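You operate a simulated robot arm through the tools that you are given. There is no shell and no other tool.

You run a simulated robot arm. Do the job below in one go: nothing can be reset, and whatever is moved stays where it is left.

Task
Wipe the flux off the locked yellow stick, then release it into the green rack.
Fine: the blue pad goes back beside the grey rack; free the bolt, eject by the lever, hands clear of the slots; lay the lever back. What is to be rubbed or washed off counts as gone when no trace of it is left.
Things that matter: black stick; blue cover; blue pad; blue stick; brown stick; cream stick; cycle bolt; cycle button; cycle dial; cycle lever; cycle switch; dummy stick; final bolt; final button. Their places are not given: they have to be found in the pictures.

Only the result counts: the job must be done as asked and must still hold three seconds after the hand-in. Knocking over, shifting, dropping, spilling or breaking anything else fails it.

Robot
A 6-joint arm with a two-finger parallel gripper, fixed in place. Base frame: the origin is at the foot of the arm, x ahead of it, y to its left, z up. Units: mm, rad, N and s.
With the tool pointing down near the work surface it reaches from about 140 to 420 mm from the base axis. Its first joint turns from -1.152 to 1.152 rad. Payload 2.7 kg.
The TCP is the grasp point between the finger pads, 23 mm short of the fingertips. In the tool frame z runs along the fingers and y along their closing line. The gripper opens to 94 mm. The fingers are 38 mm wide and 10 mm thick; the gripper's body (54 by 96 mm) begins 39 mm behind the TCP.
Orientation is that of the tool frame in the base frame, as a unit quaternion [w, x, y, z]. With the fingers straight down and closing along the base's y, the tool's x points along the base's -x, its y along +y and its z along -z.

Tools
- The arm moves only by the tool send_rows. Its argument "rows" is a list that holds one entry, the list of rows, each a list of 7 numbers: the shift along the base's x, y, z in mm, then the turn, a rotation vector about the base's x, y, z in rad, then the finger opening in mm, from 0 to 94. In form: [[[tx, ty, tz, ax, ay, az, hand], ...]]. A call has 1 to 20 rows; each row shifts and turns the commanded pose from where the row before left it. A row lasts 0.2 s, in which the tool goes at most 50 mm and 0.15 rad; a call with a longer step from one row to the next is refused whole, and so is a gripper value outside its range. A pose out of reach is approached as far as the arm can. The call stops where the force on the tool passes 90 N (or 10 N more than at its start, if that is more) or the arm is blocked; 0.2 s more then pass. Each finger travels about 45 mm/s and halts on what it meets, pressing with about 35 N; the grip force reading is that of the motor and also rises with nothing between the fingers. The clock runs only during rows and for 0.2 s after the last one: add rows that do not move to give the fingers time. The reply holds the time, the measured pose of the TCP, the force on the tool along the base axes, the opening and the grip force, in the units named above and with some noise, with the torque about the TCP (base axes, N m) and any sound that the robot's microphone picked up.
- Cameras (640 x 400 px; columns grow to the right, rows downward): "scene" is fixed at [70.6, -422.9, 1413.3]; the picture's right is [0.80, -0.60, 0.00], its down [-0.35, -0.47, -0.81] and it looks along [0.48, 0.65, -0.59] (base axes); focal length 275 px, centre (320, 200). "wrist" rides on the gripper at [86, 16, -75] in the tool frame; the picture's right is [-0.18, 0.98, 0.00], its down [-0.58, -0.11, -0.81] and it looks along [-0.79, -0.15, 0.59] (tool axes); focal length 243 px, centre (320, 200).
- grab_frame(camera): a new picture of that camera. No time passes.
- measure_at(camera, pixels): there is no depth. For up to 12 entries [column, row, z] of the newest picture of that camera ("zoom" is the newest enlarged one), the place [x, y] in the base frame at which the ray of that pixel passes the height z, good to about 2 mm, but the place of the scene camera against the robot may be out by one fixed shift of up to 18 mm in any direction. No time passes.
- enlarge(camera, box): a new picture of the part [left, top, right, bottom] of that camera's present view, enlarged. No time passes.
- finish_job(): hands the job in; it is judged then, once.

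Leave the gripper open and the arm clear of the work at the hand-in unless told otherwise.

The tools are called after "Emit:" as name(argument=value, ...) on one line, values as JSON. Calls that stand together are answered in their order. send_rows: Moves the arm, as the interface text tells. Its arguments: {"type":"object","properties":{"rows":{"type":"array"}},"required":["rows"]} The other tools are called the same way: grab_frame (camera) takes a picture; measure_at (camera, pixels) gives the place at which the rays of pixels pass given heights; enlarge (camera, box) takes an enlarged picture of a part of a camera's view; finish_job () hands the job in.

At the start:

```text
time: 0.0
tool_pos: [424.5, 168.2, 1130.1]
tool_rot: [0.001, -0.001, 1.0, 0.0]
wrist_force: [-0.3, -0.5, 0.0]
torque: [0.0, 0.01, 0.03]
width: 94.0
gripper_force: 0.0
```

scene: 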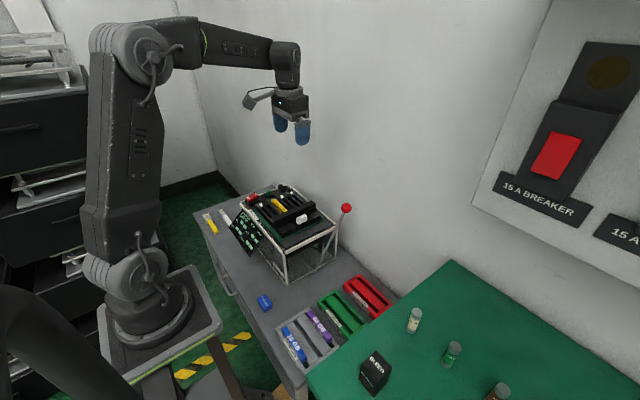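
wrist: 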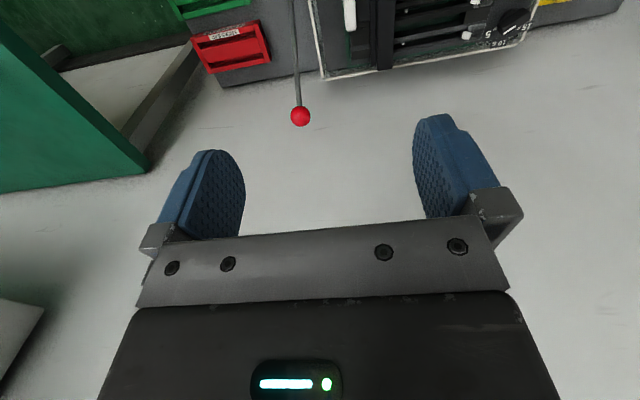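

I see the arm high above a grey bench with a machine frame, several racks and a blue pad. I'll enlarge the scene view to find the details.

Emit:
enlarge(camera="scene", box=[190, 170, 370, 290])

Emit:
enlarge(camera="scene", box=[240, 260, 420, 380])

Emit:
enlarge(camera="wrist", box=[160, 0, 640, 130])

```text
3.33 times, centred on (280, 230) of scene
```

zoom: 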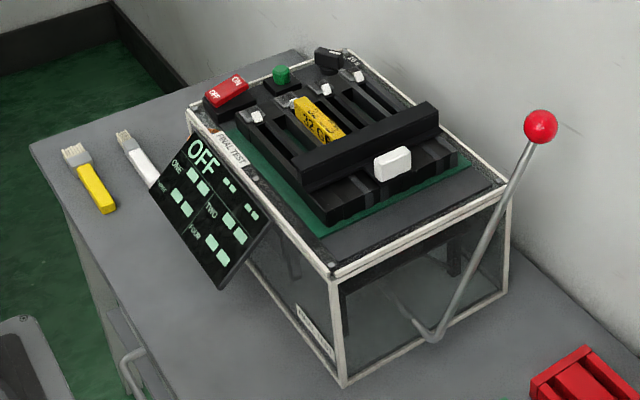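

```text
3.33 times, centred on (330, 320) of scene
```

zoom: 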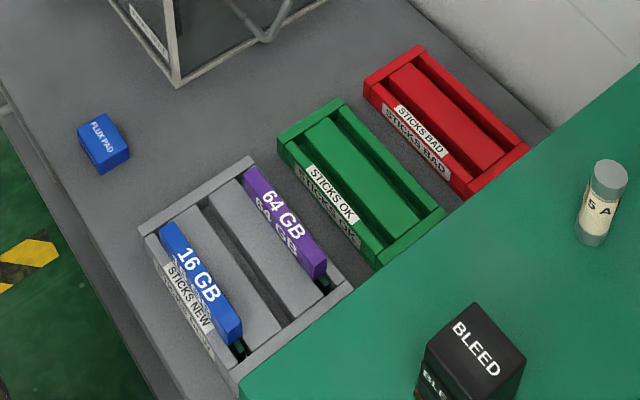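

```text
1.33 times, centred on (400, 65) of wrist
```

zoom: 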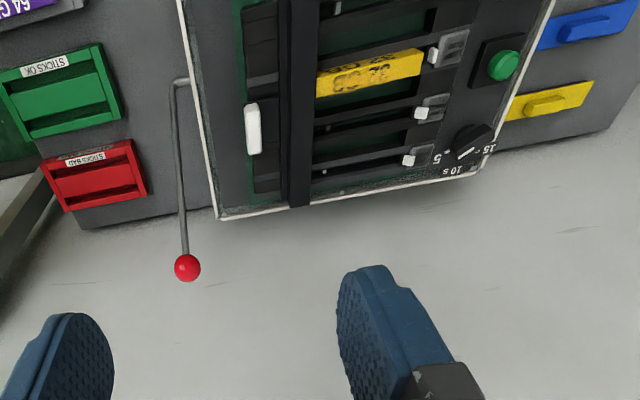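

I'll triangulate the heights by reading the same features in both cameras at several heights: the red ball at scene (346,208) and wrist (300,116), and the red rack corner and other features.

Emit:
grab_frame(camera="scene")

Emit:
grab_frame(camera="wrist")

Emit:
measure_at(camera="scene", pixels=[[346, 208, 0], [346, 208, 200], [346, 208, 400], [346, 208, 600], [265, 301, 0], [265, 301, 200], [265, 301, 400], [340, 313, 0], [340, 313, 200], [340, 313, 400]])

Emit:
measure_at(camera="wrist", pixels=[[300, 116, 0], [300, 116, 200], [300, 116, 400], [300, 116, 600], [232, 48, 0], [232, 48, 200], [232, 48, 400], [515, 18, 0], [515, 18, 200], [515, 18, 400]])

```text
taken
```

scene: 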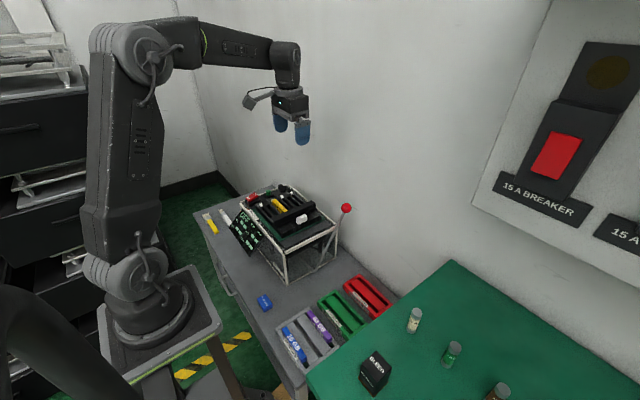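

```text
taken
```

wrist: 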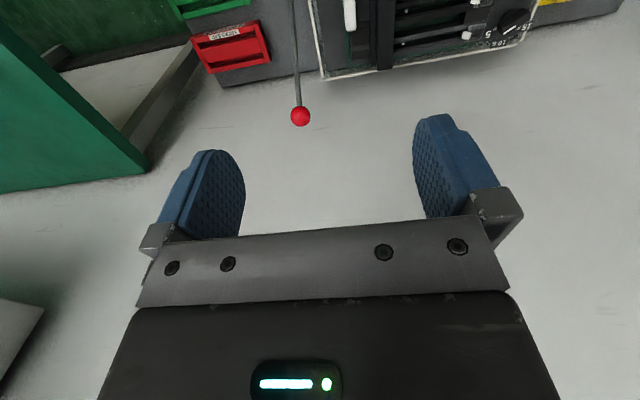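

```text
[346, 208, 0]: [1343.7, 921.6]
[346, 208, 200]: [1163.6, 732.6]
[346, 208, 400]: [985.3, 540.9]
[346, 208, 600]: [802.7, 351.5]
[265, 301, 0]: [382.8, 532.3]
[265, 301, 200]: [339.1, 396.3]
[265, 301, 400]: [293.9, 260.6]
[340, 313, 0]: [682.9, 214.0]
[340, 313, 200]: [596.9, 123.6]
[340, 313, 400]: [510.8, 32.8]
```

```text
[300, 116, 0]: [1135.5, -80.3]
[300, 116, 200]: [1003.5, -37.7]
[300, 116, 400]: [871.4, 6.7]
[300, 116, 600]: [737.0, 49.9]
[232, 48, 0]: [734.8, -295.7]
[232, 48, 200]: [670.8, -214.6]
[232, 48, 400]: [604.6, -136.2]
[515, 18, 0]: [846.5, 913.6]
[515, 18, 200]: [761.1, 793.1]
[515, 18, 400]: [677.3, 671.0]
```

The ball comes out near (565, 106, 860). Now I'll narrow the bench height using the red rack and the pad.

Emit:
measure_at(camera="scene", pixels=[[367, 297, 500], [367, 297, 600], [367, 297, 700], [340, 313, 600], [265, 301, 600], [265, 301, 700], [346, 208, 850], [309, 338, 600]])

Emit:
measure_at(camera="wrist", pixels=[[232, 48, 500], [232, 48, 600], [232, 48, 700], [300, 116, 850], [515, 18, 600], [515, 18, 700], [515, 18, 800]])

```text
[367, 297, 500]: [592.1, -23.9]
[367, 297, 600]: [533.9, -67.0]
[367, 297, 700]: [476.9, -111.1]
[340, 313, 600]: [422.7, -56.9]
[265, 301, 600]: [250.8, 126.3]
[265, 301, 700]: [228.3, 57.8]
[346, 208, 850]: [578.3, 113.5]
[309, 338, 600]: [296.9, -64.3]
```

```text
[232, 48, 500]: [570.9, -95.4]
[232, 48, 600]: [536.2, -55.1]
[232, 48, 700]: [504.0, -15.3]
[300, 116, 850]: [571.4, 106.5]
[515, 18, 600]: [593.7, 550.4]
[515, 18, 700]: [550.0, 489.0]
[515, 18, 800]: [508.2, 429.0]
```

Bench top is about z≈600, with red, green and grey racks along y≈-60. I'll pull the arm back and down a bit so the wrist camera sees the bench and machine.

Emit:
send_rows(rows=[[[-28, -2, -15, 0, 0, 0, 94], [-28, -2, -15, 0, 0, 0, 94], [-28, -2, -15, 0, 0, 0, 94], [-28, -2, -15, 0, 0, 0, 94], [-28, -2, -15, 0, 0, 0, 94], [-28, -2, -15, 0, 0, 0, 94], [-28, -2, -15, 0, 0, 0, 94], [-28, -2, -15, 0, 0, 0, 94]]])

Emit:
grab_frame(camera="wrist")

Emit:
grab_frame(camera="scene")

```text
time: 1.8
tool_pos: [198.4, 152.3, 1010.6]
tool_rot: [0.001, 0.0, 1.0, 0.0]
wrist_force: [0.9, -0.4, 0.0]
torque: [-0.03, -0.01, -0.01]
width: 93.8
gripper_force: 0.0
```

```text
taken
```

wrist: 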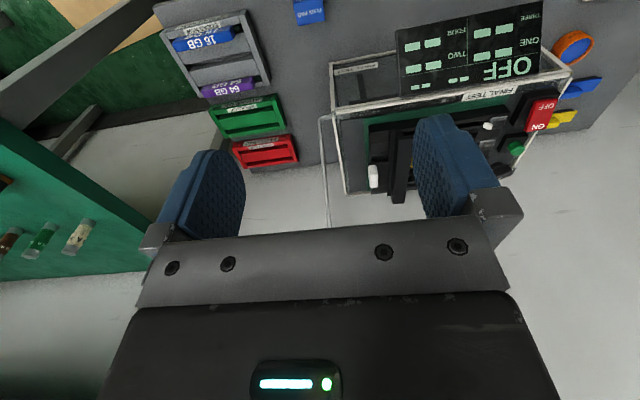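

```text
taken
```

scene: 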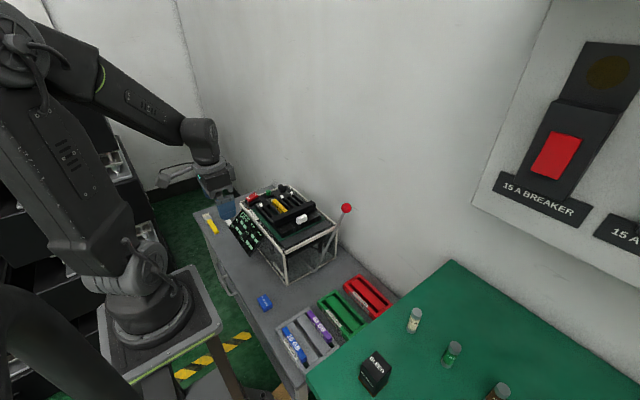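

The wrist view (upside down) now shows the racks, flux pad, machine with its display and a few covers. I'll enlarge portions.

Emit:
enlarge(camera="wrist", box=[310, 0, 630, 200])

Emit:
enlarge(camera="wrist", box=[150, 0, 350, 180])

Emit:
enlarge(camera="scene", box=[240, 170, 350, 240])

Emit:
enlarge(camera="scene", box=[190, 180, 260, 250])

```text
2.00 times, centred on (470, 100) of wrist
```

zoom: 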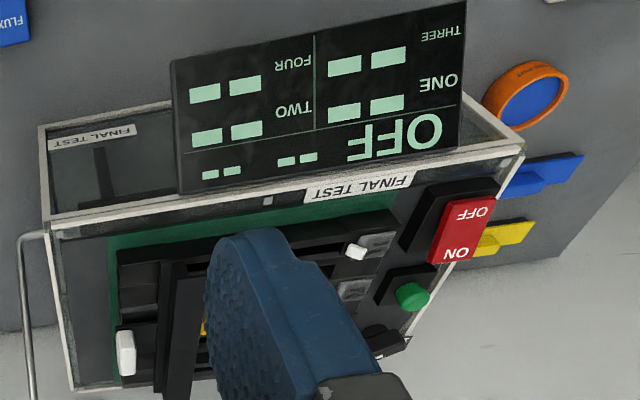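

```text
2.22 times, centred on (250, 90) of wrist
```

zoom: 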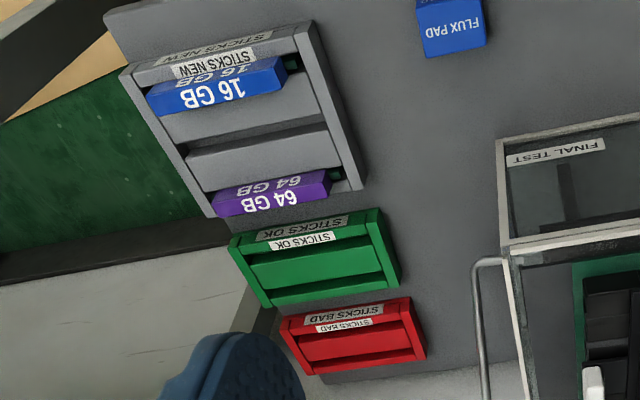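

```text
5.71 times, centred on (295, 205) of scene
```

zoom: 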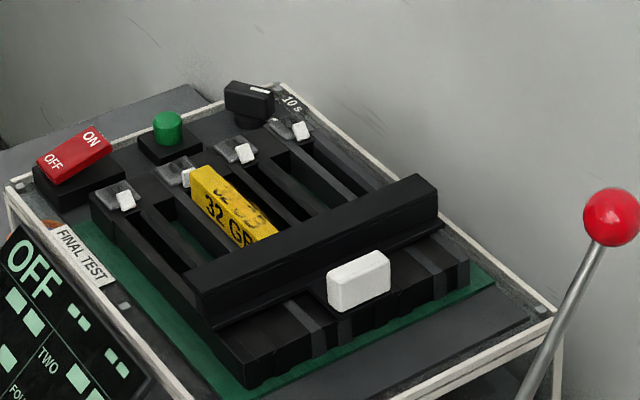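

```text
5.71 times, centred on (225, 215) of scene
```

zoom: 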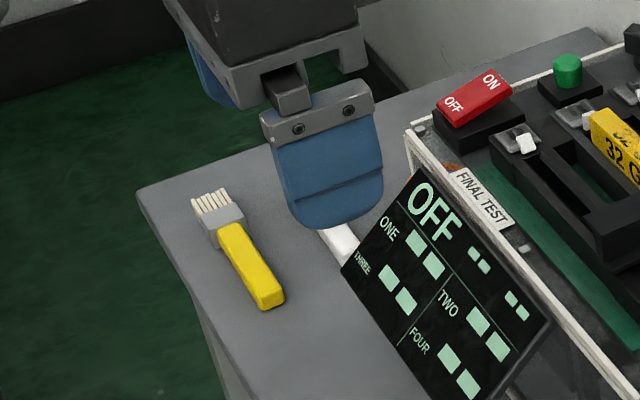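

The machine is labelled FINAL TEST and holds a stained yellow 32 GB stick. The list also mentions a "cycle" device, so I'll look around the rest of the scene.

Emit:
enlarge(camera="scene", box=[0, 200, 320, 400])

Emit:
enlarge(camera="scene", box=[320, 200, 640, 400])

Emit:
enlarge(camera="wrist", box=[0, 0, 320, 200])

Emit:
enlarge(camera="scene", box=[0, 0, 200, 200])

```text
2.00 times, centred on (160, 300) of scene
```

zoom: 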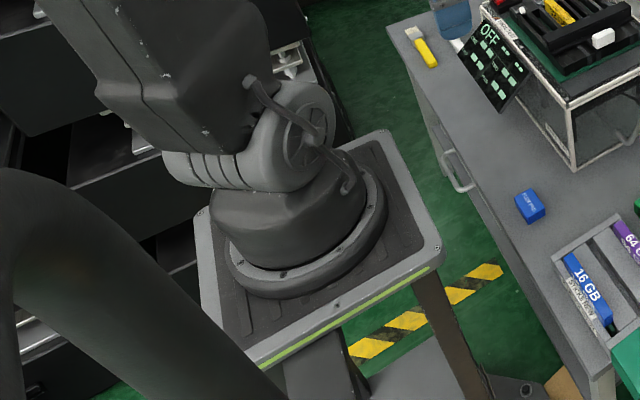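

```text
2.00 times, centred on (480, 300) of scene
```

zoom: 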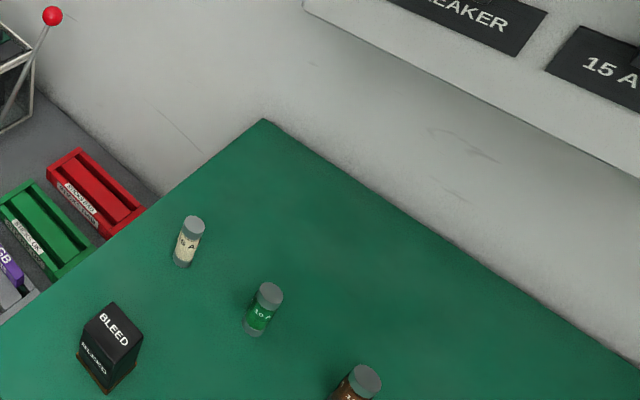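

```text
2.00 times, centred on (160, 100) of wrist
```

zoom: 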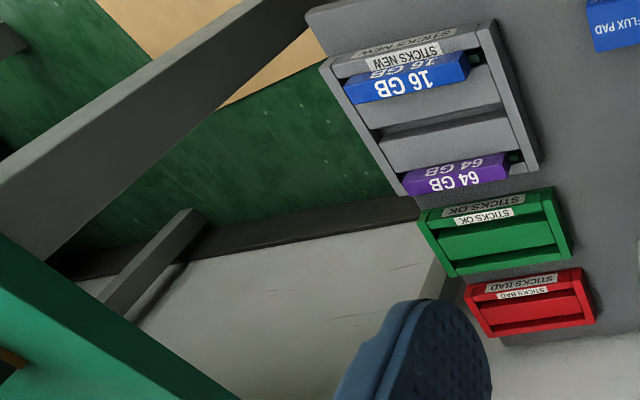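

```text
2.00 times, centred on (100, 100) of scene
```

zoom: 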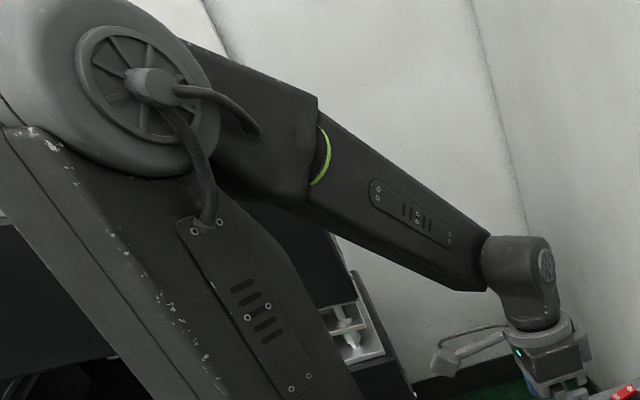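

No second device is visible so far. I'll triangulate the machine's near-right frame corner (scene (286,252) top, (287,285) bottom; wrist (334,114) top, (331,62) bottom) to get bench and machine heights.

Emit:
measure_at(camera="scene", pixels=[[286, 252.5, 700], [286, 252.5, 750], [286, 252.5, 800], [287, 285.5, 550], [287, 285.5, 600], [287, 285.5, 650], [265, 301, 580], [265, 301, 620], [300, 217, 750], [300, 217, 800], [275, 203, 750], [275, 203, 800]])

Emit:
measure_at(camera="wrist", pixels=[[334, 114, 700], [334, 114, 750], [334, 114, 800], [331, 62, 550], [331, 62, 600], [331, 62, 650], [310, 10, 580], [310, 10, 620], [373, 176, 750], [373, 176, 800], [570, 75, 700], [570, 75, 750]])

```text
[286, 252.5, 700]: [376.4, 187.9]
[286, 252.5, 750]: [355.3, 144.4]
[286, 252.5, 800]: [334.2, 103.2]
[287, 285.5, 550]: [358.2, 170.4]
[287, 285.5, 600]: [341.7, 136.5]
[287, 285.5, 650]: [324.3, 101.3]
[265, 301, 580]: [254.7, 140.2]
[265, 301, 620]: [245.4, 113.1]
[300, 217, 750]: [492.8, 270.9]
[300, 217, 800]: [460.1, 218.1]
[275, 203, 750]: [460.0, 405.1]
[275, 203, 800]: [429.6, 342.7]
```

```text
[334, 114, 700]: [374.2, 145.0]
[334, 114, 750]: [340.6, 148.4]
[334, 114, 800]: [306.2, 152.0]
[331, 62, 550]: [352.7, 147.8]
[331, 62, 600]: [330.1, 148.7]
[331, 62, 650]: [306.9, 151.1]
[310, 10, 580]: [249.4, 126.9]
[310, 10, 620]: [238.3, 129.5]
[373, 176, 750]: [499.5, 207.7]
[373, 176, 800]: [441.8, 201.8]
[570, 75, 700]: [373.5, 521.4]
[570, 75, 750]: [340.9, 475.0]
```

Bench is roughly z≈580–600, machine top ≈750. I'll swing the view toward the left end of the bench to see the covers and brushes, by moving the tool in +y.

Emit:
send_rows(rows=[[[-5, 30, -5, 0, 0, 0, 94], [-5, 30, -5, 0, 0, 0, 94], [-5, 30, -5, 0, 0, 0, 94], [-5, 30, -5, 0, 0, 0, 94], [-5, 30, -5, 0, 0, 0, 94], [-5, 30, -5, 0, 0, 0, 94]]])

Emit:
grab_frame(camera="wrist")

Emit:
enlarge(camera="wrist", box=[240, 0, 560, 200])

```text
time: 3.2
tool_pos: [207.9, 310.6, 980.5]
tool_rot: [0.0, 0.0, 1.0, 0.001]
wrist_force: [-0.7, -0.6, -0.7]
torque: [-0.01, -0.02, 0.03]
width: 93.9
gripper_force: 0.1
out of reach, approached as far as the arm can: row 4, 5, 6
```

```text
taken
```

wrist: 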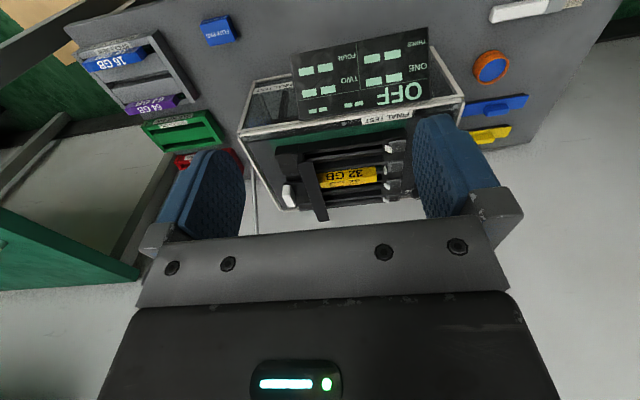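

```text
2.00 times, centred on (400, 100) of wrist
```

zoom: 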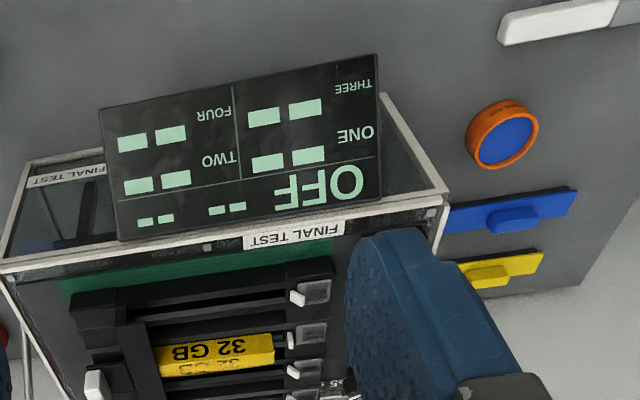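

The left side shows an orange-rimmed pot, blue and yellow covers, and brushes. Now I move closer over the machine to look at the yellow stick, the crossbar and the latches.

Emit:
send_rows(rows=[[[30, 0, -16, 0, 0, 0, 94], [30, 0, -16, 0, 0, 0, 94], [30, 0, -16, 0, 0, 0, 94], [30, 0, -16, 0, 0, 0, 94], [30, 0, -16, 0, 0, 0, 94]]])

Emit:
grab_frame(camera="wrist")

Emit:
enlarge(camera="wrist", box=[180, 40, 500, 240])

```text
time: 4.4
tool_pos: [361.1, 313.5, 900.4]
tool_rot: [0.001, 0.0, 1.0, 0.0]
wrist_force: [0.4, -1.1, -0.5]
torque: [-0.02, 0.0, 0.01]
width: 94.1
gripper_force: 0.0
```

```text
taken
```

wrist: 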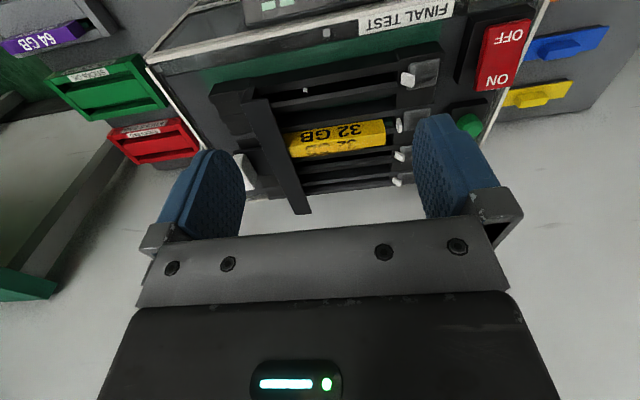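

```text
2.00 times, centred on (340, 140) of wrist
```

zoom: 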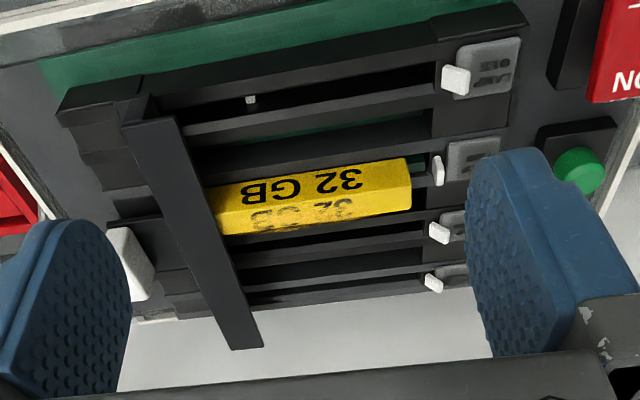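

The stick in slot two shows dark smears on its top face. I tilt the tool so the camera looks more steeply down to see the stick, bar and latches more clearly.

Emit:
send_rows(rows=[[[4, 7, 5, 0, 0.14, 0, 94], [4, 7, 5, 0, 0.14, 0, 94], [4, 7, 5, 0, 0.14, 0, 94]]])

Emit:
grab_frame(camera="wrist")

Emit:
enlarge(camera="wrist", box=[220, 120, 420, 245])

```text
time: 5.2
tool_pos: [372.3, 333.9, 915.1]
tool_rot: [-0.209, 0.0, 0.978, -0.001]
wrist_force: [-1.1, 0.4, 0.6]
torque: [-0.01, -0.02, 0.0]
width: 93.8
gripper_force: 0.0
```

```text
taken
```

wrist: 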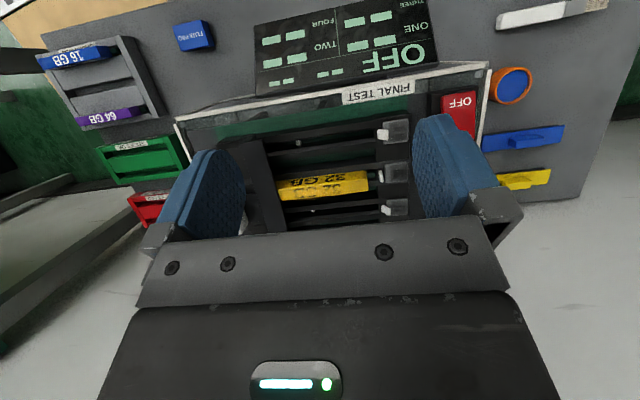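

```text
3.20 times, centred on (320, 182) of wrist
```

zoom: 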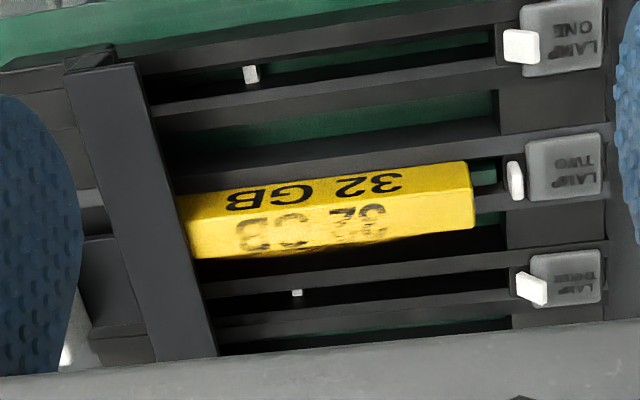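

Clear: lamps ONE/TWO/THREE, yellow stick in slot two with its −y end under the black crossbar. Zooming in further on the stick's smeared face.

Emit:
enlarge(camera="wrist", box=[268, 160, 388, 210])

Emit:
enlarge(camera="scene", box=[255, 180, 335, 230])

Emit:
measure_at(camera="wrist", pixels=[[280, 199, 770], [367, 192, 770], [281, 182, 770], [366, 172, 770], [296, 24, 600], [195, 36, 600], [178, 124, 750], [488, 64, 750], [145, 155, 600], [383, 134, 770], [395, 206, 770], [380, 177, 770]])

```text
5.33 times, centred on (328, 185) of wrist
```

zoom: 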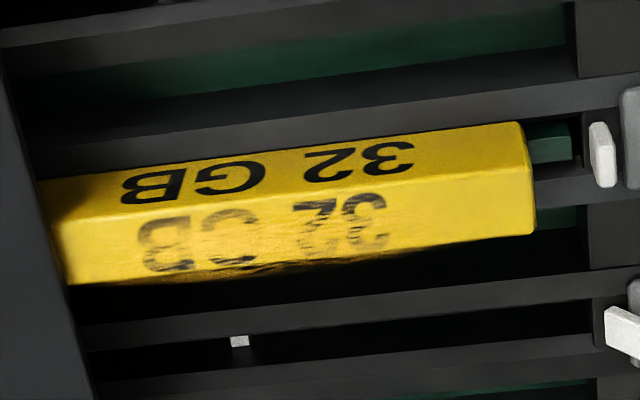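

```text
8.00 times, centred on (295, 205) of scene
```

zoom: 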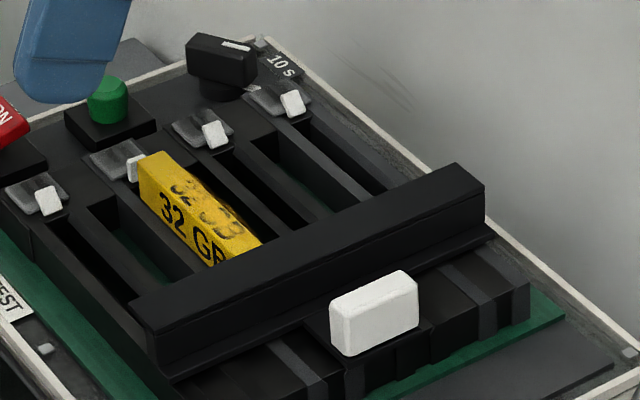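

```text
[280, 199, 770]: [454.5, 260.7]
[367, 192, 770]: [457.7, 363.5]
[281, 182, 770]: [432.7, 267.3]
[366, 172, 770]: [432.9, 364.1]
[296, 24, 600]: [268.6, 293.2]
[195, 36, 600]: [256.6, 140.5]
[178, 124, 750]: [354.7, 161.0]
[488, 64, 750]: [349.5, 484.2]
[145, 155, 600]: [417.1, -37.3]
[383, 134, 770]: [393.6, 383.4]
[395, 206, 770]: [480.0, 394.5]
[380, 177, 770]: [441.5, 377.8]
```

The stick's top face (smeared) is near x≈441–456, y up to ≈363, z≈775; the bar crosses over its −y end. Next I go to the blue flux pad near (250,130,600): untilt, move back over it, then descend to look.

Emit:
send_rows(rows=[[[-20, -34, 0, 0, -0.14, 0, 94], [-20, -34, 0, 0, -0.14, 0, 94], [-20, -34, 0, 0, -0.14, 0, 94], [-20, -34, 0, 0, 0, 0, 94], [-20, -34, 0, 0, 0, 0, 94], [-20, -34, 0, 0, 0, 0, 94], [0, 0, -40, 0, 0, 0, 94], [0, 0, -40, 0, 0, 0, 94], [0, 0, -40, 0, 0, 0, 94]]])

Emit:
grab_frame(camera="wrist")

Emit:
enlarge(camera="wrist", box=[230, 60, 410, 180])

```text
time: 7.2
tool_pos: [250.4, 130.0, 795.0]
tool_rot: [0.001, 0.0, 1.0, 0.002]
wrist_force: [-0.6, -0.5, -0.6]
torque: [0.0, 0.01, 0.06]
width: 93.7
gripper_force: 0.1
```

```text
taken
```

wrist: 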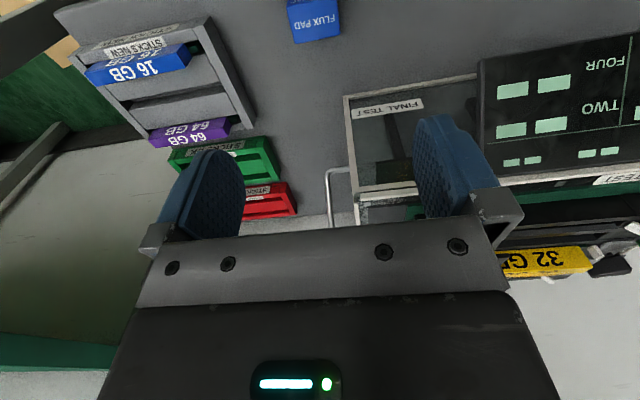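

```text
3.33 times, centred on (320, 120) of wrist
```

zoom: 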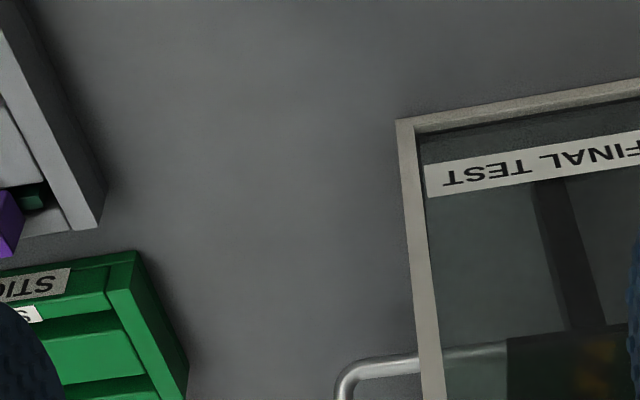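

The pad is at the top edge (about (315,18)). I back off 40 mm in −x and descend to z≈720 for a closer view of it.

Emit:
send_rows(rows=[[[-20, 0, -25, 0, 0, 0, 94], [-20, 0, -25, 0, 0, 0, 94], [0, 0, -25, 0, 0, 0, 94]]])

Emit:
grab_frame(camera="wrist")

Emit:
enlarge(camera="wrist", box=[240, 0, 400, 100])

```text
time: 8.0
tool_pos: [209.1, 128.8, 720.7]
tool_rot: [0.001, 0.0, 1.0, 0.0]
wrist_force: [0.2, 0.2, 0.4]
torque: [0.0, -0.01, -0.02]
width: 94.1
gripper_force: 0.0
```

```text
taken
```

wrist: 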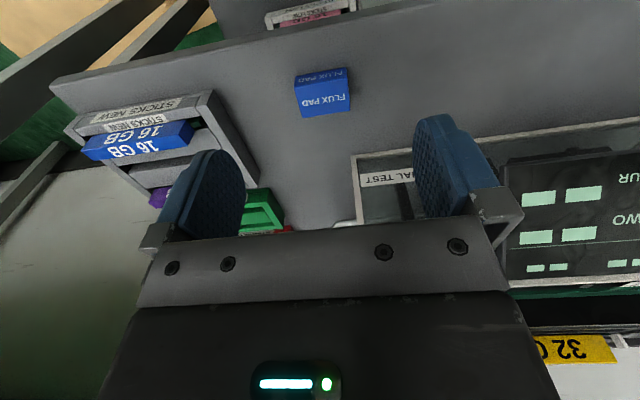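

```text
4.00 times, centred on (320, 50) of wrist
```

zoom: 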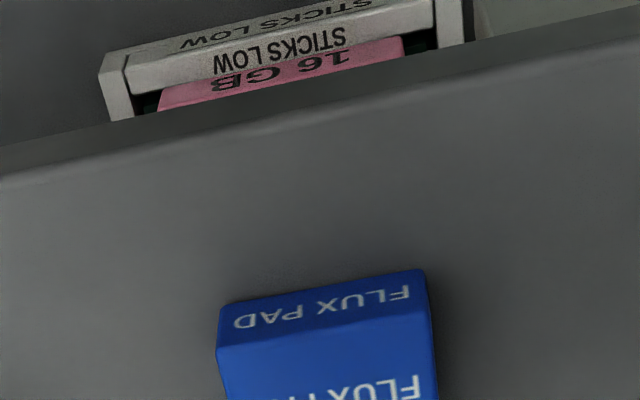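

There is another rack ("STICKS LOW" with a pink stick) on a lower level below the bench edge. I need to look there too, so I raise and tilt the tool to look straight down in front of the bench.

Emit:
send_rows(rows=[[[-10, -15, 30, 0, 0.14, 0, 94], [-10, -15, 30, 0, 0.14, 0, 94], [-10, -15, 30, 0, 0.14, 0, 94], [-10, -15, 30, 0, 0.14, 0, 94], [0, 0, 30, 0, 0.14, 0, 94]]])

Emit:
grab_frame(camera="wrist")

Emit:
grab_frame(camera="scene")

```text
time: 9.2
tool_pos: [189.5, 99.7, 825.7]
tool_rot: [-0.269, 0.01, 0.962, 0.05]
wrist_force: [-0.4, -0.9, -0.3]
torque: [0.03, -0.01, -0.01]
width: 93.9
gripper_force: 0.1
out of reach, approached as far as the arm can: row 2, 3, 5
```

```text
taken
```

wrist: 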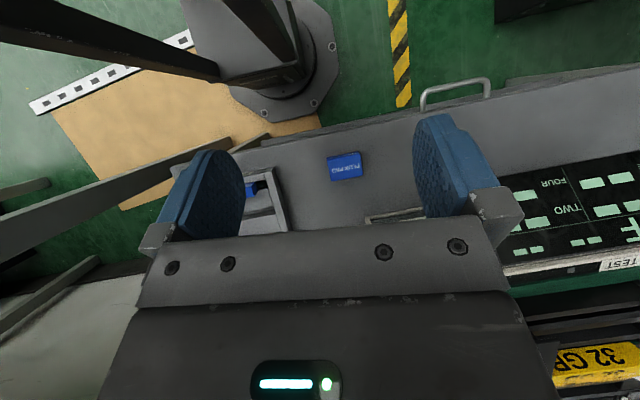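

```text
taken
```

scene: 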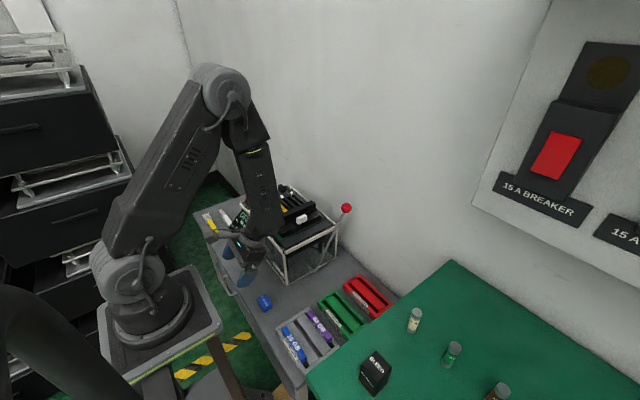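

Nothing of that lower rack is visible from above, so it sits on a shelf under the bench. I untilt and go to a lower, further-back pose (140,130,690) so the camera can see beneath the bench edge.

Emit:
send_rows(rows=[[[-10, 5, -20, -0.025, -0.136, 0.005, 94], [-10, 5, -20, -0.025, -0.136, 0.005, 94], [-10, 5, -20, -0.025, -0.136, 0.005, 94], [-10, 5, -20, -0.025, -0.136, 0.005, 94], [-10, 5, -30, 0, 0, 0, 94], [0, 5, -25, 0, 0, 0, 94]]])

Emit:
grab_frame(camera="wrist")

Emit:
enlarge(camera="wrist", box=[160, 0, 560, 130])

```text
time: 10.6
tool_pos: [241.8, 75.4, 741.3]
tool_rot: [-0.005, 0.002, 1.0, -0.022]
wrist_force: [-0.4, -0.3, -0.2]
torque: [0.02, -0.02, -0.01]
width: 94.0
gripper_force: 0.0
out of reach, approached as far as the arm can: row 2, 3, 4, 5, 6
```

```text
taken
```

wrist: 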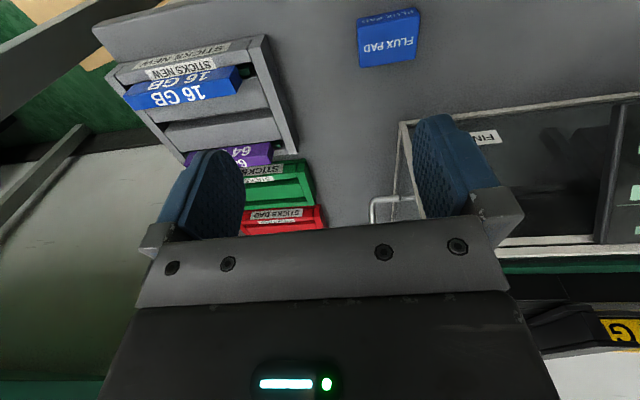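

```text
1.60 times, centred on (360, 65) of wrist
```

zoom: 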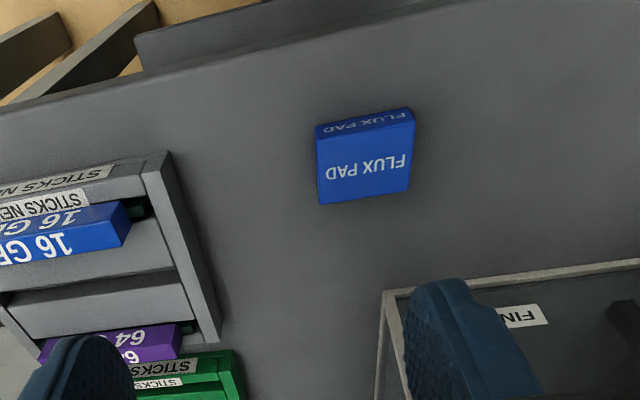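

The arm has an inner limit around r≈245 at this height. I'll measure the pad, bench edge and rack from this view.

Emit:
measure_at(camera="wrist", pixels=[[359, 24, 600], [418, 19, 600], [362, 68, 620], [415, 61, 620], [360, 28, 620], [416, 22, 620], [160, 10, 590], [298, 153, 600], [256, 37, 600], [93, 28, 590], [250, 150, 600], [275, 187, 600]])

Emit:
enlarge(camera="wrist", box=[340, 0, 440, 80])

```text
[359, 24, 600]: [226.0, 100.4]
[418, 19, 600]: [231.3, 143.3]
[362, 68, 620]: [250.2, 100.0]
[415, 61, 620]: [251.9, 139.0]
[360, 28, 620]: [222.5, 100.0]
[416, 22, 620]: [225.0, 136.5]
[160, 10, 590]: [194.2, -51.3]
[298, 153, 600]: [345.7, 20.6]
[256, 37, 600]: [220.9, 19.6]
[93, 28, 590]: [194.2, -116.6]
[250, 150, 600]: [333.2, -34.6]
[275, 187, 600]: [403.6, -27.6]
```

```text
5.00 times, centred on (390, 40) of wrist
```

zoom: 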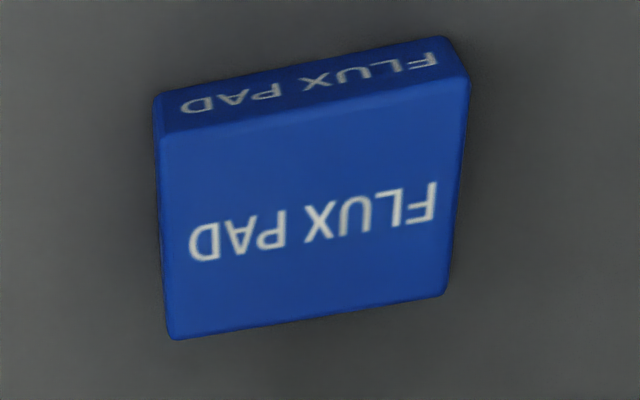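

The pad is about 37 mm (y) × 28 mm (x). Now I lower to (215,130,660) to look under the bench at the shelf with the "STICKS LOW" rack.

Emit:
send_rows(rows=[[[0, 25, -20, 0.022, -0.005, 0.002, 94], [0, 25, -20, 0.022, -0.005, 0.002, 94], [-10, 0, -20, 0, 0, 0, 94], [-10, 0, -20, 0, 0, 0, 94], [-10, 0, 0, 0, 0, 0, 94]]])

Emit:
grab_frame(camera="wrist")

Emit:
enlarge(camera="wrist", box=[160, 0, 560, 130])

```text
time: 11.8
tool_pos: [270.7, 80.5, 686.5]
tool_rot: [-0.006, 0.0, 1.0, -0.022]
wrist_force: [0.4, -0.8, 0.6]
torque: [0.0, -0.01, 0.02]
width: 94.1
gripper_force: 0.0
out of reach, approached as far as the arm can: row 1, 2, 3, 4, 5
```

```text
taken
```

wrist: 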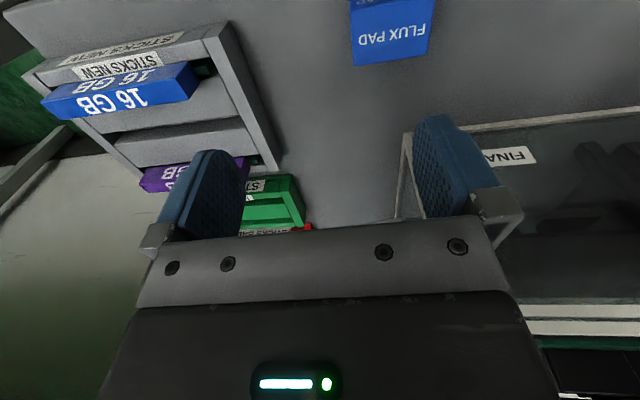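

```text
1.60 times, centred on (360, 65) of wrist
```

zoom: 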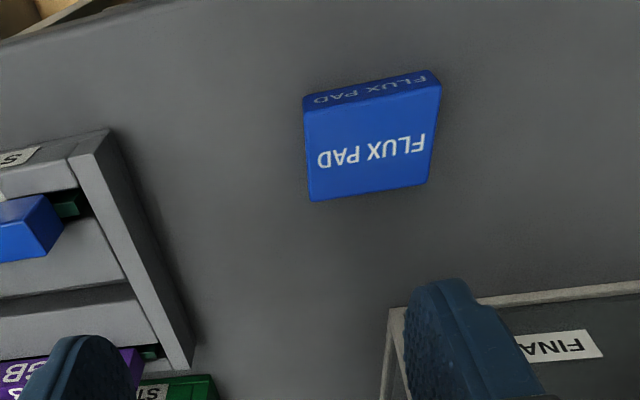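

The arm is caught at some joint limit here. I'll go up and outward to a comfortable pose and see whether it tracks properly.

Emit:
send_rows(rows=[[[5, 0, 30, 0, 0, 0, 94], [5, 0, 30, 0, 0, 0, 94], [5, 0, 30, 0, 0, 0, 94], [5, 0, 30, 0, 0, 0, 94], [5, 0, 30, 0, 0, 0, 94]]])

Emit:
grab_frame(camera="scene")

```text
time: 13.0
tool_pos: [315.5, 68.3, 825.3]
tool_rot: [0.025, -0.057, 0.997, -0.055]
wrist_force: [-1.5, -1.1, -0.6]
torque: [0.14, -0.18, -0.18]
width: 94.1
gripper_force: 0.0
out of reach, approached as far as the arm can: row 4, 5
```

```text
taken
```

scene: 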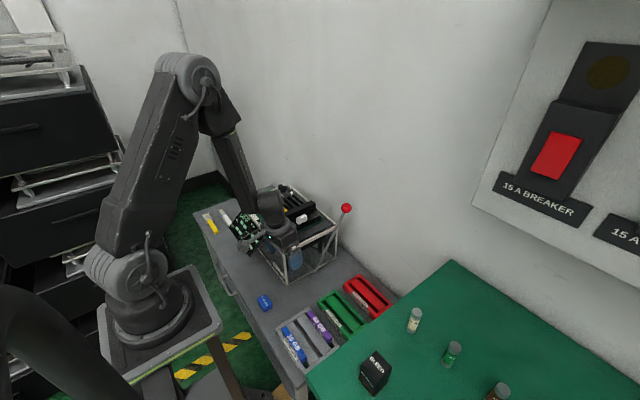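

The fold near the base puts the forearm nearly in line with the tool (wrist singularity). I'll move up and outward toward the start-like pose to recover a clean configuration.

Emit:
send_rows(rows=[[[10, 8, 30, 0, 0, 0, 94], [10, 8, 30, 0, 0, 0, 94], [10, 8, 30, 0, 0, 0, 94], [10, 8, 30, 0, 0, 0, 94], [10, 8, 30, 0, 0, 0, 94], [10, 8, 30, 0, 0, 0, 94]]])

Emit:
grab_frame(camera="scene")

```text
time: 14.4
tool_pos: [356.0, 128.6, 1017.9]
tool_rot: [-0.004, -0.001, 1.0, -0.015]
wrist_force: [0.3, -0.6, -1.0]
torque: [0.01, 0.01, 0.02]
width: 94.0
gripper_force: 0.1
```

```text
taken
```

scene: 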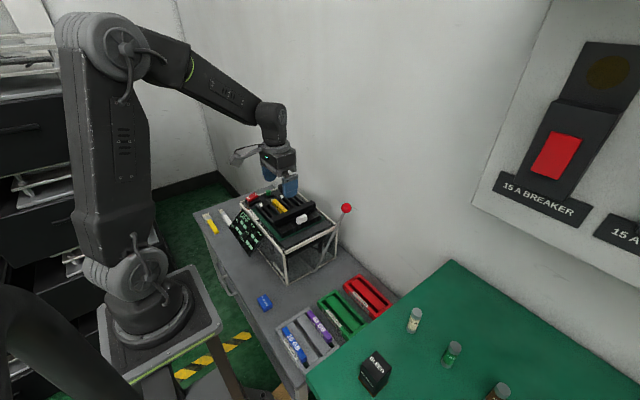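

Recovered cleanly. Now I straighten the tool, move to x≈284 at height, then descend in front of the machine towards the pad region.

Emit:
send_rows(rows=[[[-18, -2, -20, 0.015, -0.004, -0.001, 94], [-18, -2, -20, 0.015, -0.004, -0.001, 94], [-18, -2, -20, 0, 0, 0, 94], [-18, -2, -20, 0, 0, 0, 94], [0, 0, -40, 0, 0, 0, 94], [0, 0, -40, 0, 0, 0, 94], [0, 0, -40, 0, 0, 0, 94], [0, 0, -40, 0, 0, 0, 94], [0, 0, -40, 0, 0, 0, 94]]])

Emit:
grab_frame(camera="wrist")

Emit:
grab_frame(camera="scene")

```text
time: 16.4
tool_pos: [284.6, 121.6, 734.8]
tool_rot: [0.0, 0.0, 1.0, 0.0]
wrist_force: [0.5, 0.2, -0.5]
torque: [-0.04, 0.03, 0.01]
width: 93.8
gripper_force: 0.0
```

```text
taken
```

wrist: 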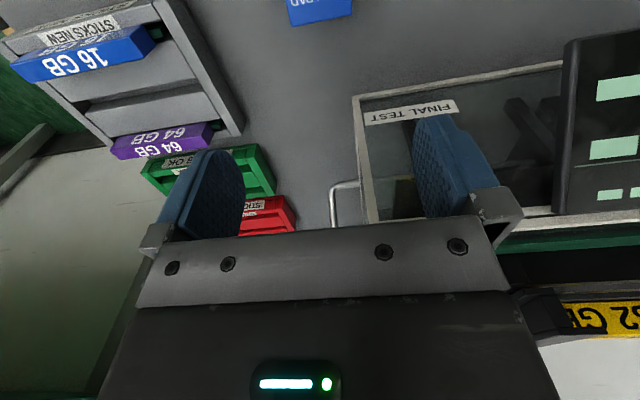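

```text
taken
```

scene: 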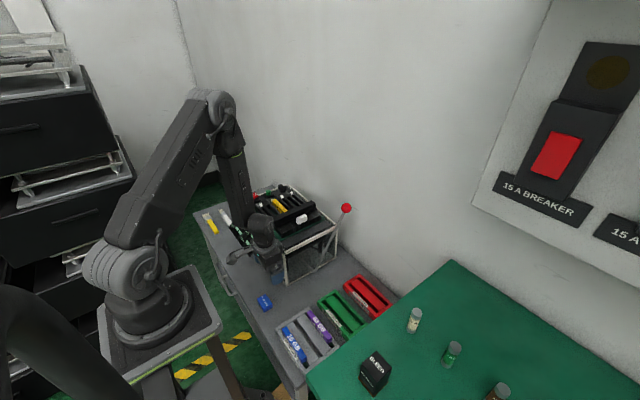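

Tracking is good. Now I move over toward the pad at about (240,119), z≈690.

Emit:
send_rows(rows=[[[-15, 0, -15, 0, 0, 0, 94], [-15, 0, -15, 0, 0, 0, 94], [-14, 0, -15, 0, 0, 0, 94]]])

Emit:
grab_frame(camera="wrist")

```text
time: 17.2
tool_pos: [239.3, 118.8, 691.9]
tool_rot: [-0.001, 0.0, 1.0, 0.0]
wrist_force: [-0.3, 0.2, 0.2]
torque: [-0.01, -0.01, -0.01]
width: 94.0
gripper_force: 0.1
```

```text
taken
```

wrist: 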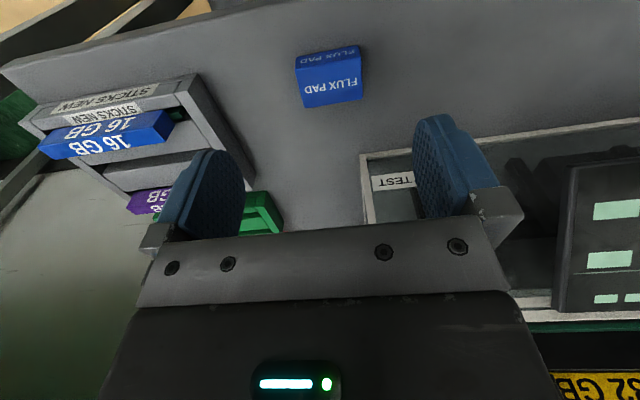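

The pad is clearly seen at (328,77). I'll zoom in and measure its corners.

Emit:
enlarge(camera="wrist", box=[278, 40, 378, 115])

Emit:
measure_at(camera="wrist", pixels=[[297, 57, 590], [359, 46, 590], [299, 69, 610], [361, 59, 610], [304, 108, 610], [362, 98, 610], [299, 69, 620], [304, 108, 620], [362, 98, 620], [320, 5, 590]])

```text
5.33 times, centred on (328, 78) of wrist
```

zoom: 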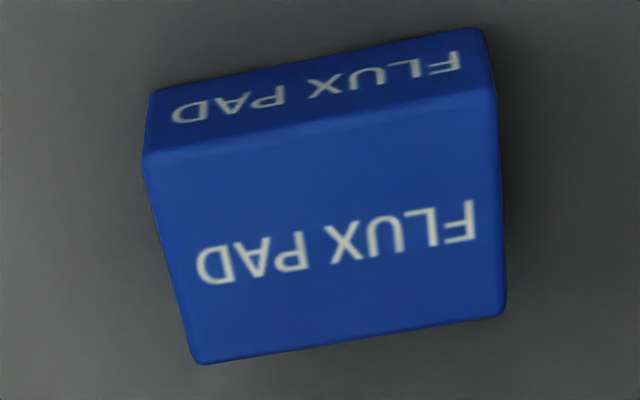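

```text
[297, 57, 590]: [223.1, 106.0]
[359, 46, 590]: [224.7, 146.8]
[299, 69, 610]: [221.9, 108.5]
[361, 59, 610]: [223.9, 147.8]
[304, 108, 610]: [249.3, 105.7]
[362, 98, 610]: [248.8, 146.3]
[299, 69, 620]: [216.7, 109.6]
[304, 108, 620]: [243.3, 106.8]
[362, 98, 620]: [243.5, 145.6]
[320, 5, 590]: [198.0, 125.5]
```

The pad's near face is at x≈222, its top at roughly bench+20 mm, center about (236,127). I center over it and lower with the fingers open, then probe the bench gently for its height.

Emit:
send_rows(rows=[[[-3, 8, -20, 0, 0, 0, 94], [0, 0, -20, 0, 0, 0, 94], [0, 0, -12, 0, 0, 0, 94]]])

Emit:
grab_frame(camera="wrist")

Emit:
grab_frame(camera="scene")

```text
time: 18.0
tool_pos: [236.9, 126.4, 640.9]
tool_rot: [0.0, 0.0, 1.0, -0.001]
wrist_force: [0.2, 0.1, -0.6]
torque: [-0.02, 0.0, 0.0]
width: 94.0
gripper_force: 0.1
```

```text
taken
```

wrist: 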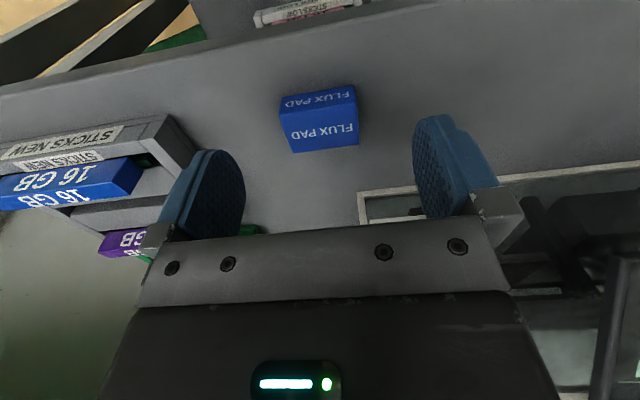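

```text
taken
```

scene: 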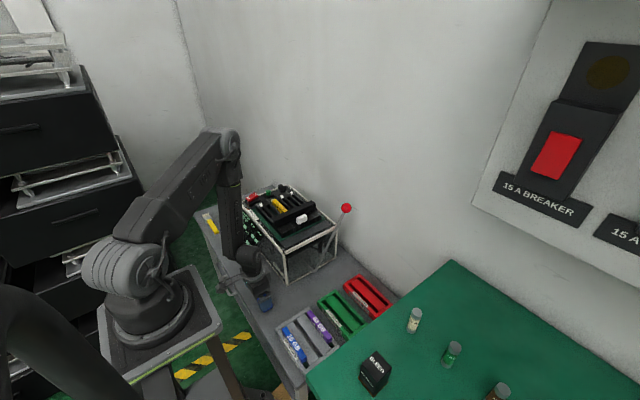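

Closer view: pad at (320,118). I'll zoom on the pad and on the low shelf at the top of the image.

Emit:
enlarge(camera="wrist", box=[260, 75, 380, 165])

Emit:
enlarge(camera="wrist", box=[180, 0, 500, 80])

Emit:
measure_at(camera="wrist", pixels=[[280, 98, 590], [354, 86, 590], [280, 98, 600], [354, 86, 600], [282, 118, 610], [357, 106, 610], [293, 152, 610], [358, 143, 610], [293, 152, 620], [358, 143, 620]])

```text
4.44 times, centred on (320, 120) of wrist
```

zoom: 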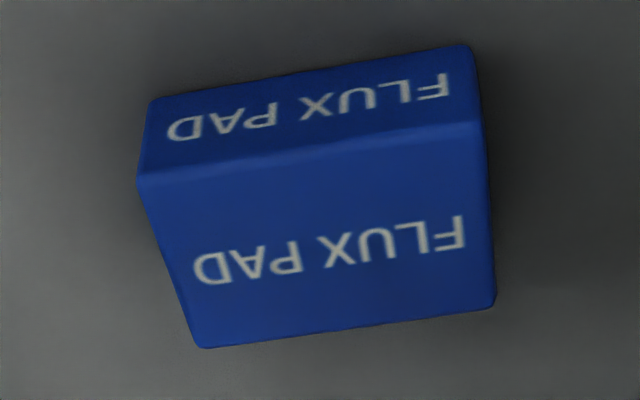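

```text
2.00 times, centred on (340, 40) of wrist
```

zoom: 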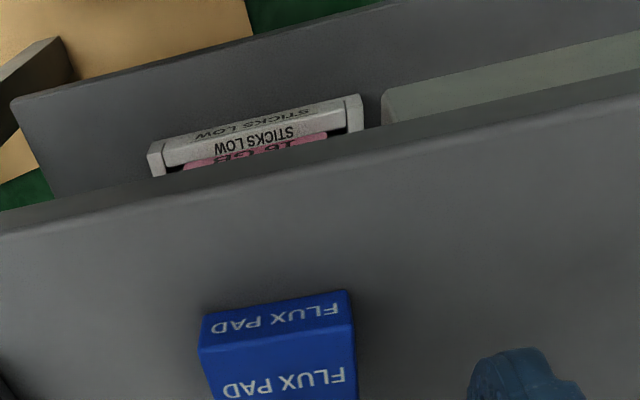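

```text
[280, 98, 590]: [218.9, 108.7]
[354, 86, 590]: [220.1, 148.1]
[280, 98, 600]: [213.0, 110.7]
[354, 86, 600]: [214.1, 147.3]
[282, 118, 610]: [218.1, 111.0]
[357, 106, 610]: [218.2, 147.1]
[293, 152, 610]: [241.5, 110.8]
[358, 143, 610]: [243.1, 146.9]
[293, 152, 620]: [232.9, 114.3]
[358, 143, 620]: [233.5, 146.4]
```

Triangulating the two close views gives pad center ≈(252,125), top ≈580, bench ≈562. I shift +15 mm in x and lower to z≈605, then check.

Emit:
send_rows(rows=[[[15, -1, -10, 0, 0, 0, 94], [0, 0, -13, 0, 0, 0, 94], [0, 0, -12, 0, 0, 0, 94]]])

Emit:
grab_frame(camera="wrist")

Emit:
enlarge(camera="scene", box=[225, 260, 305, 320])

```text
time: 18.8
tool_pos: [252.7, 126.7, 605.0]
tool_rot: [0.0, 0.0, 1.0, -0.001]
wrist_force: [-0.3, 0.3, -0.5]
torque: [0.03, -0.02, -0.02]
width: 93.9
gripper_force: 0.0
```

```text
taken
```

wrist: 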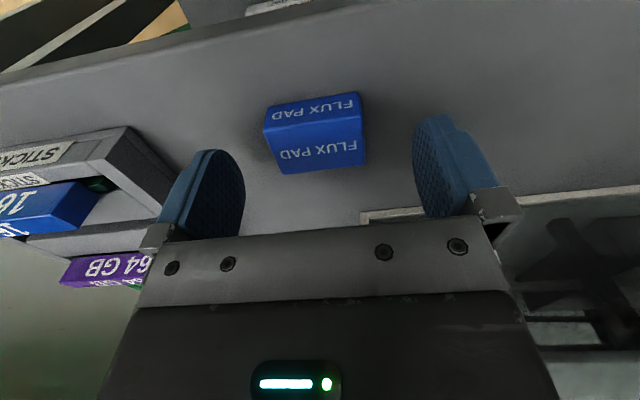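

```text
6.67 times, centred on (265, 290) of scene
```

zoom: 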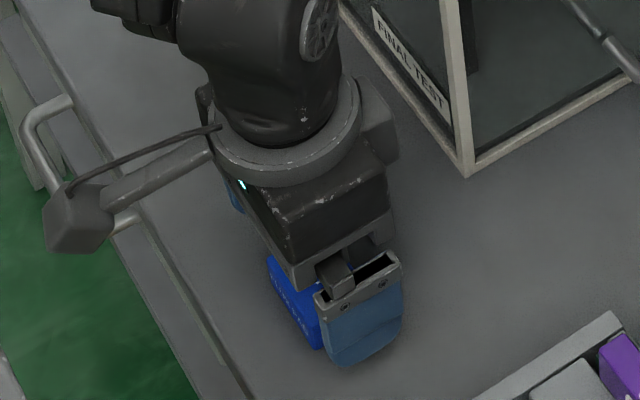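

The pad sits between the fingers. I'll measure its corners once more for centering at the estimated top height 580.

Emit:
enlarge(camera="wrist", box=[240, 80, 390, 180])

Emit:
measure_at(camera="wrist", pixels=[[266, 128, 580], [362, 113, 580], [282, 174, 580], [365, 164, 580], [268, 106, 562], [358, 92, 562], [282, 174, 585], [365, 164, 585], [282, 174, 575]])

```text
4.00 times, centred on (315, 130) of wrist
```

zoom: 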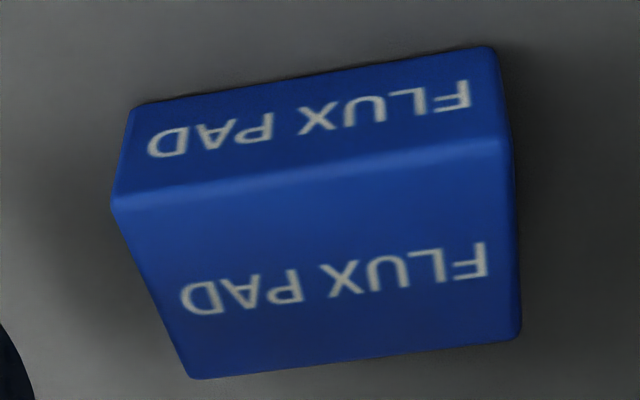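

```text
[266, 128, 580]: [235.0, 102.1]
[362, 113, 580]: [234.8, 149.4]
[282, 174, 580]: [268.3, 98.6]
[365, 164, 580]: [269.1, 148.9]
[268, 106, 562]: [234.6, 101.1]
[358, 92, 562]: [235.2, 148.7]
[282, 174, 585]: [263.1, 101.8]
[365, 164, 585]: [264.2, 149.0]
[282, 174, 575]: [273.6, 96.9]
```

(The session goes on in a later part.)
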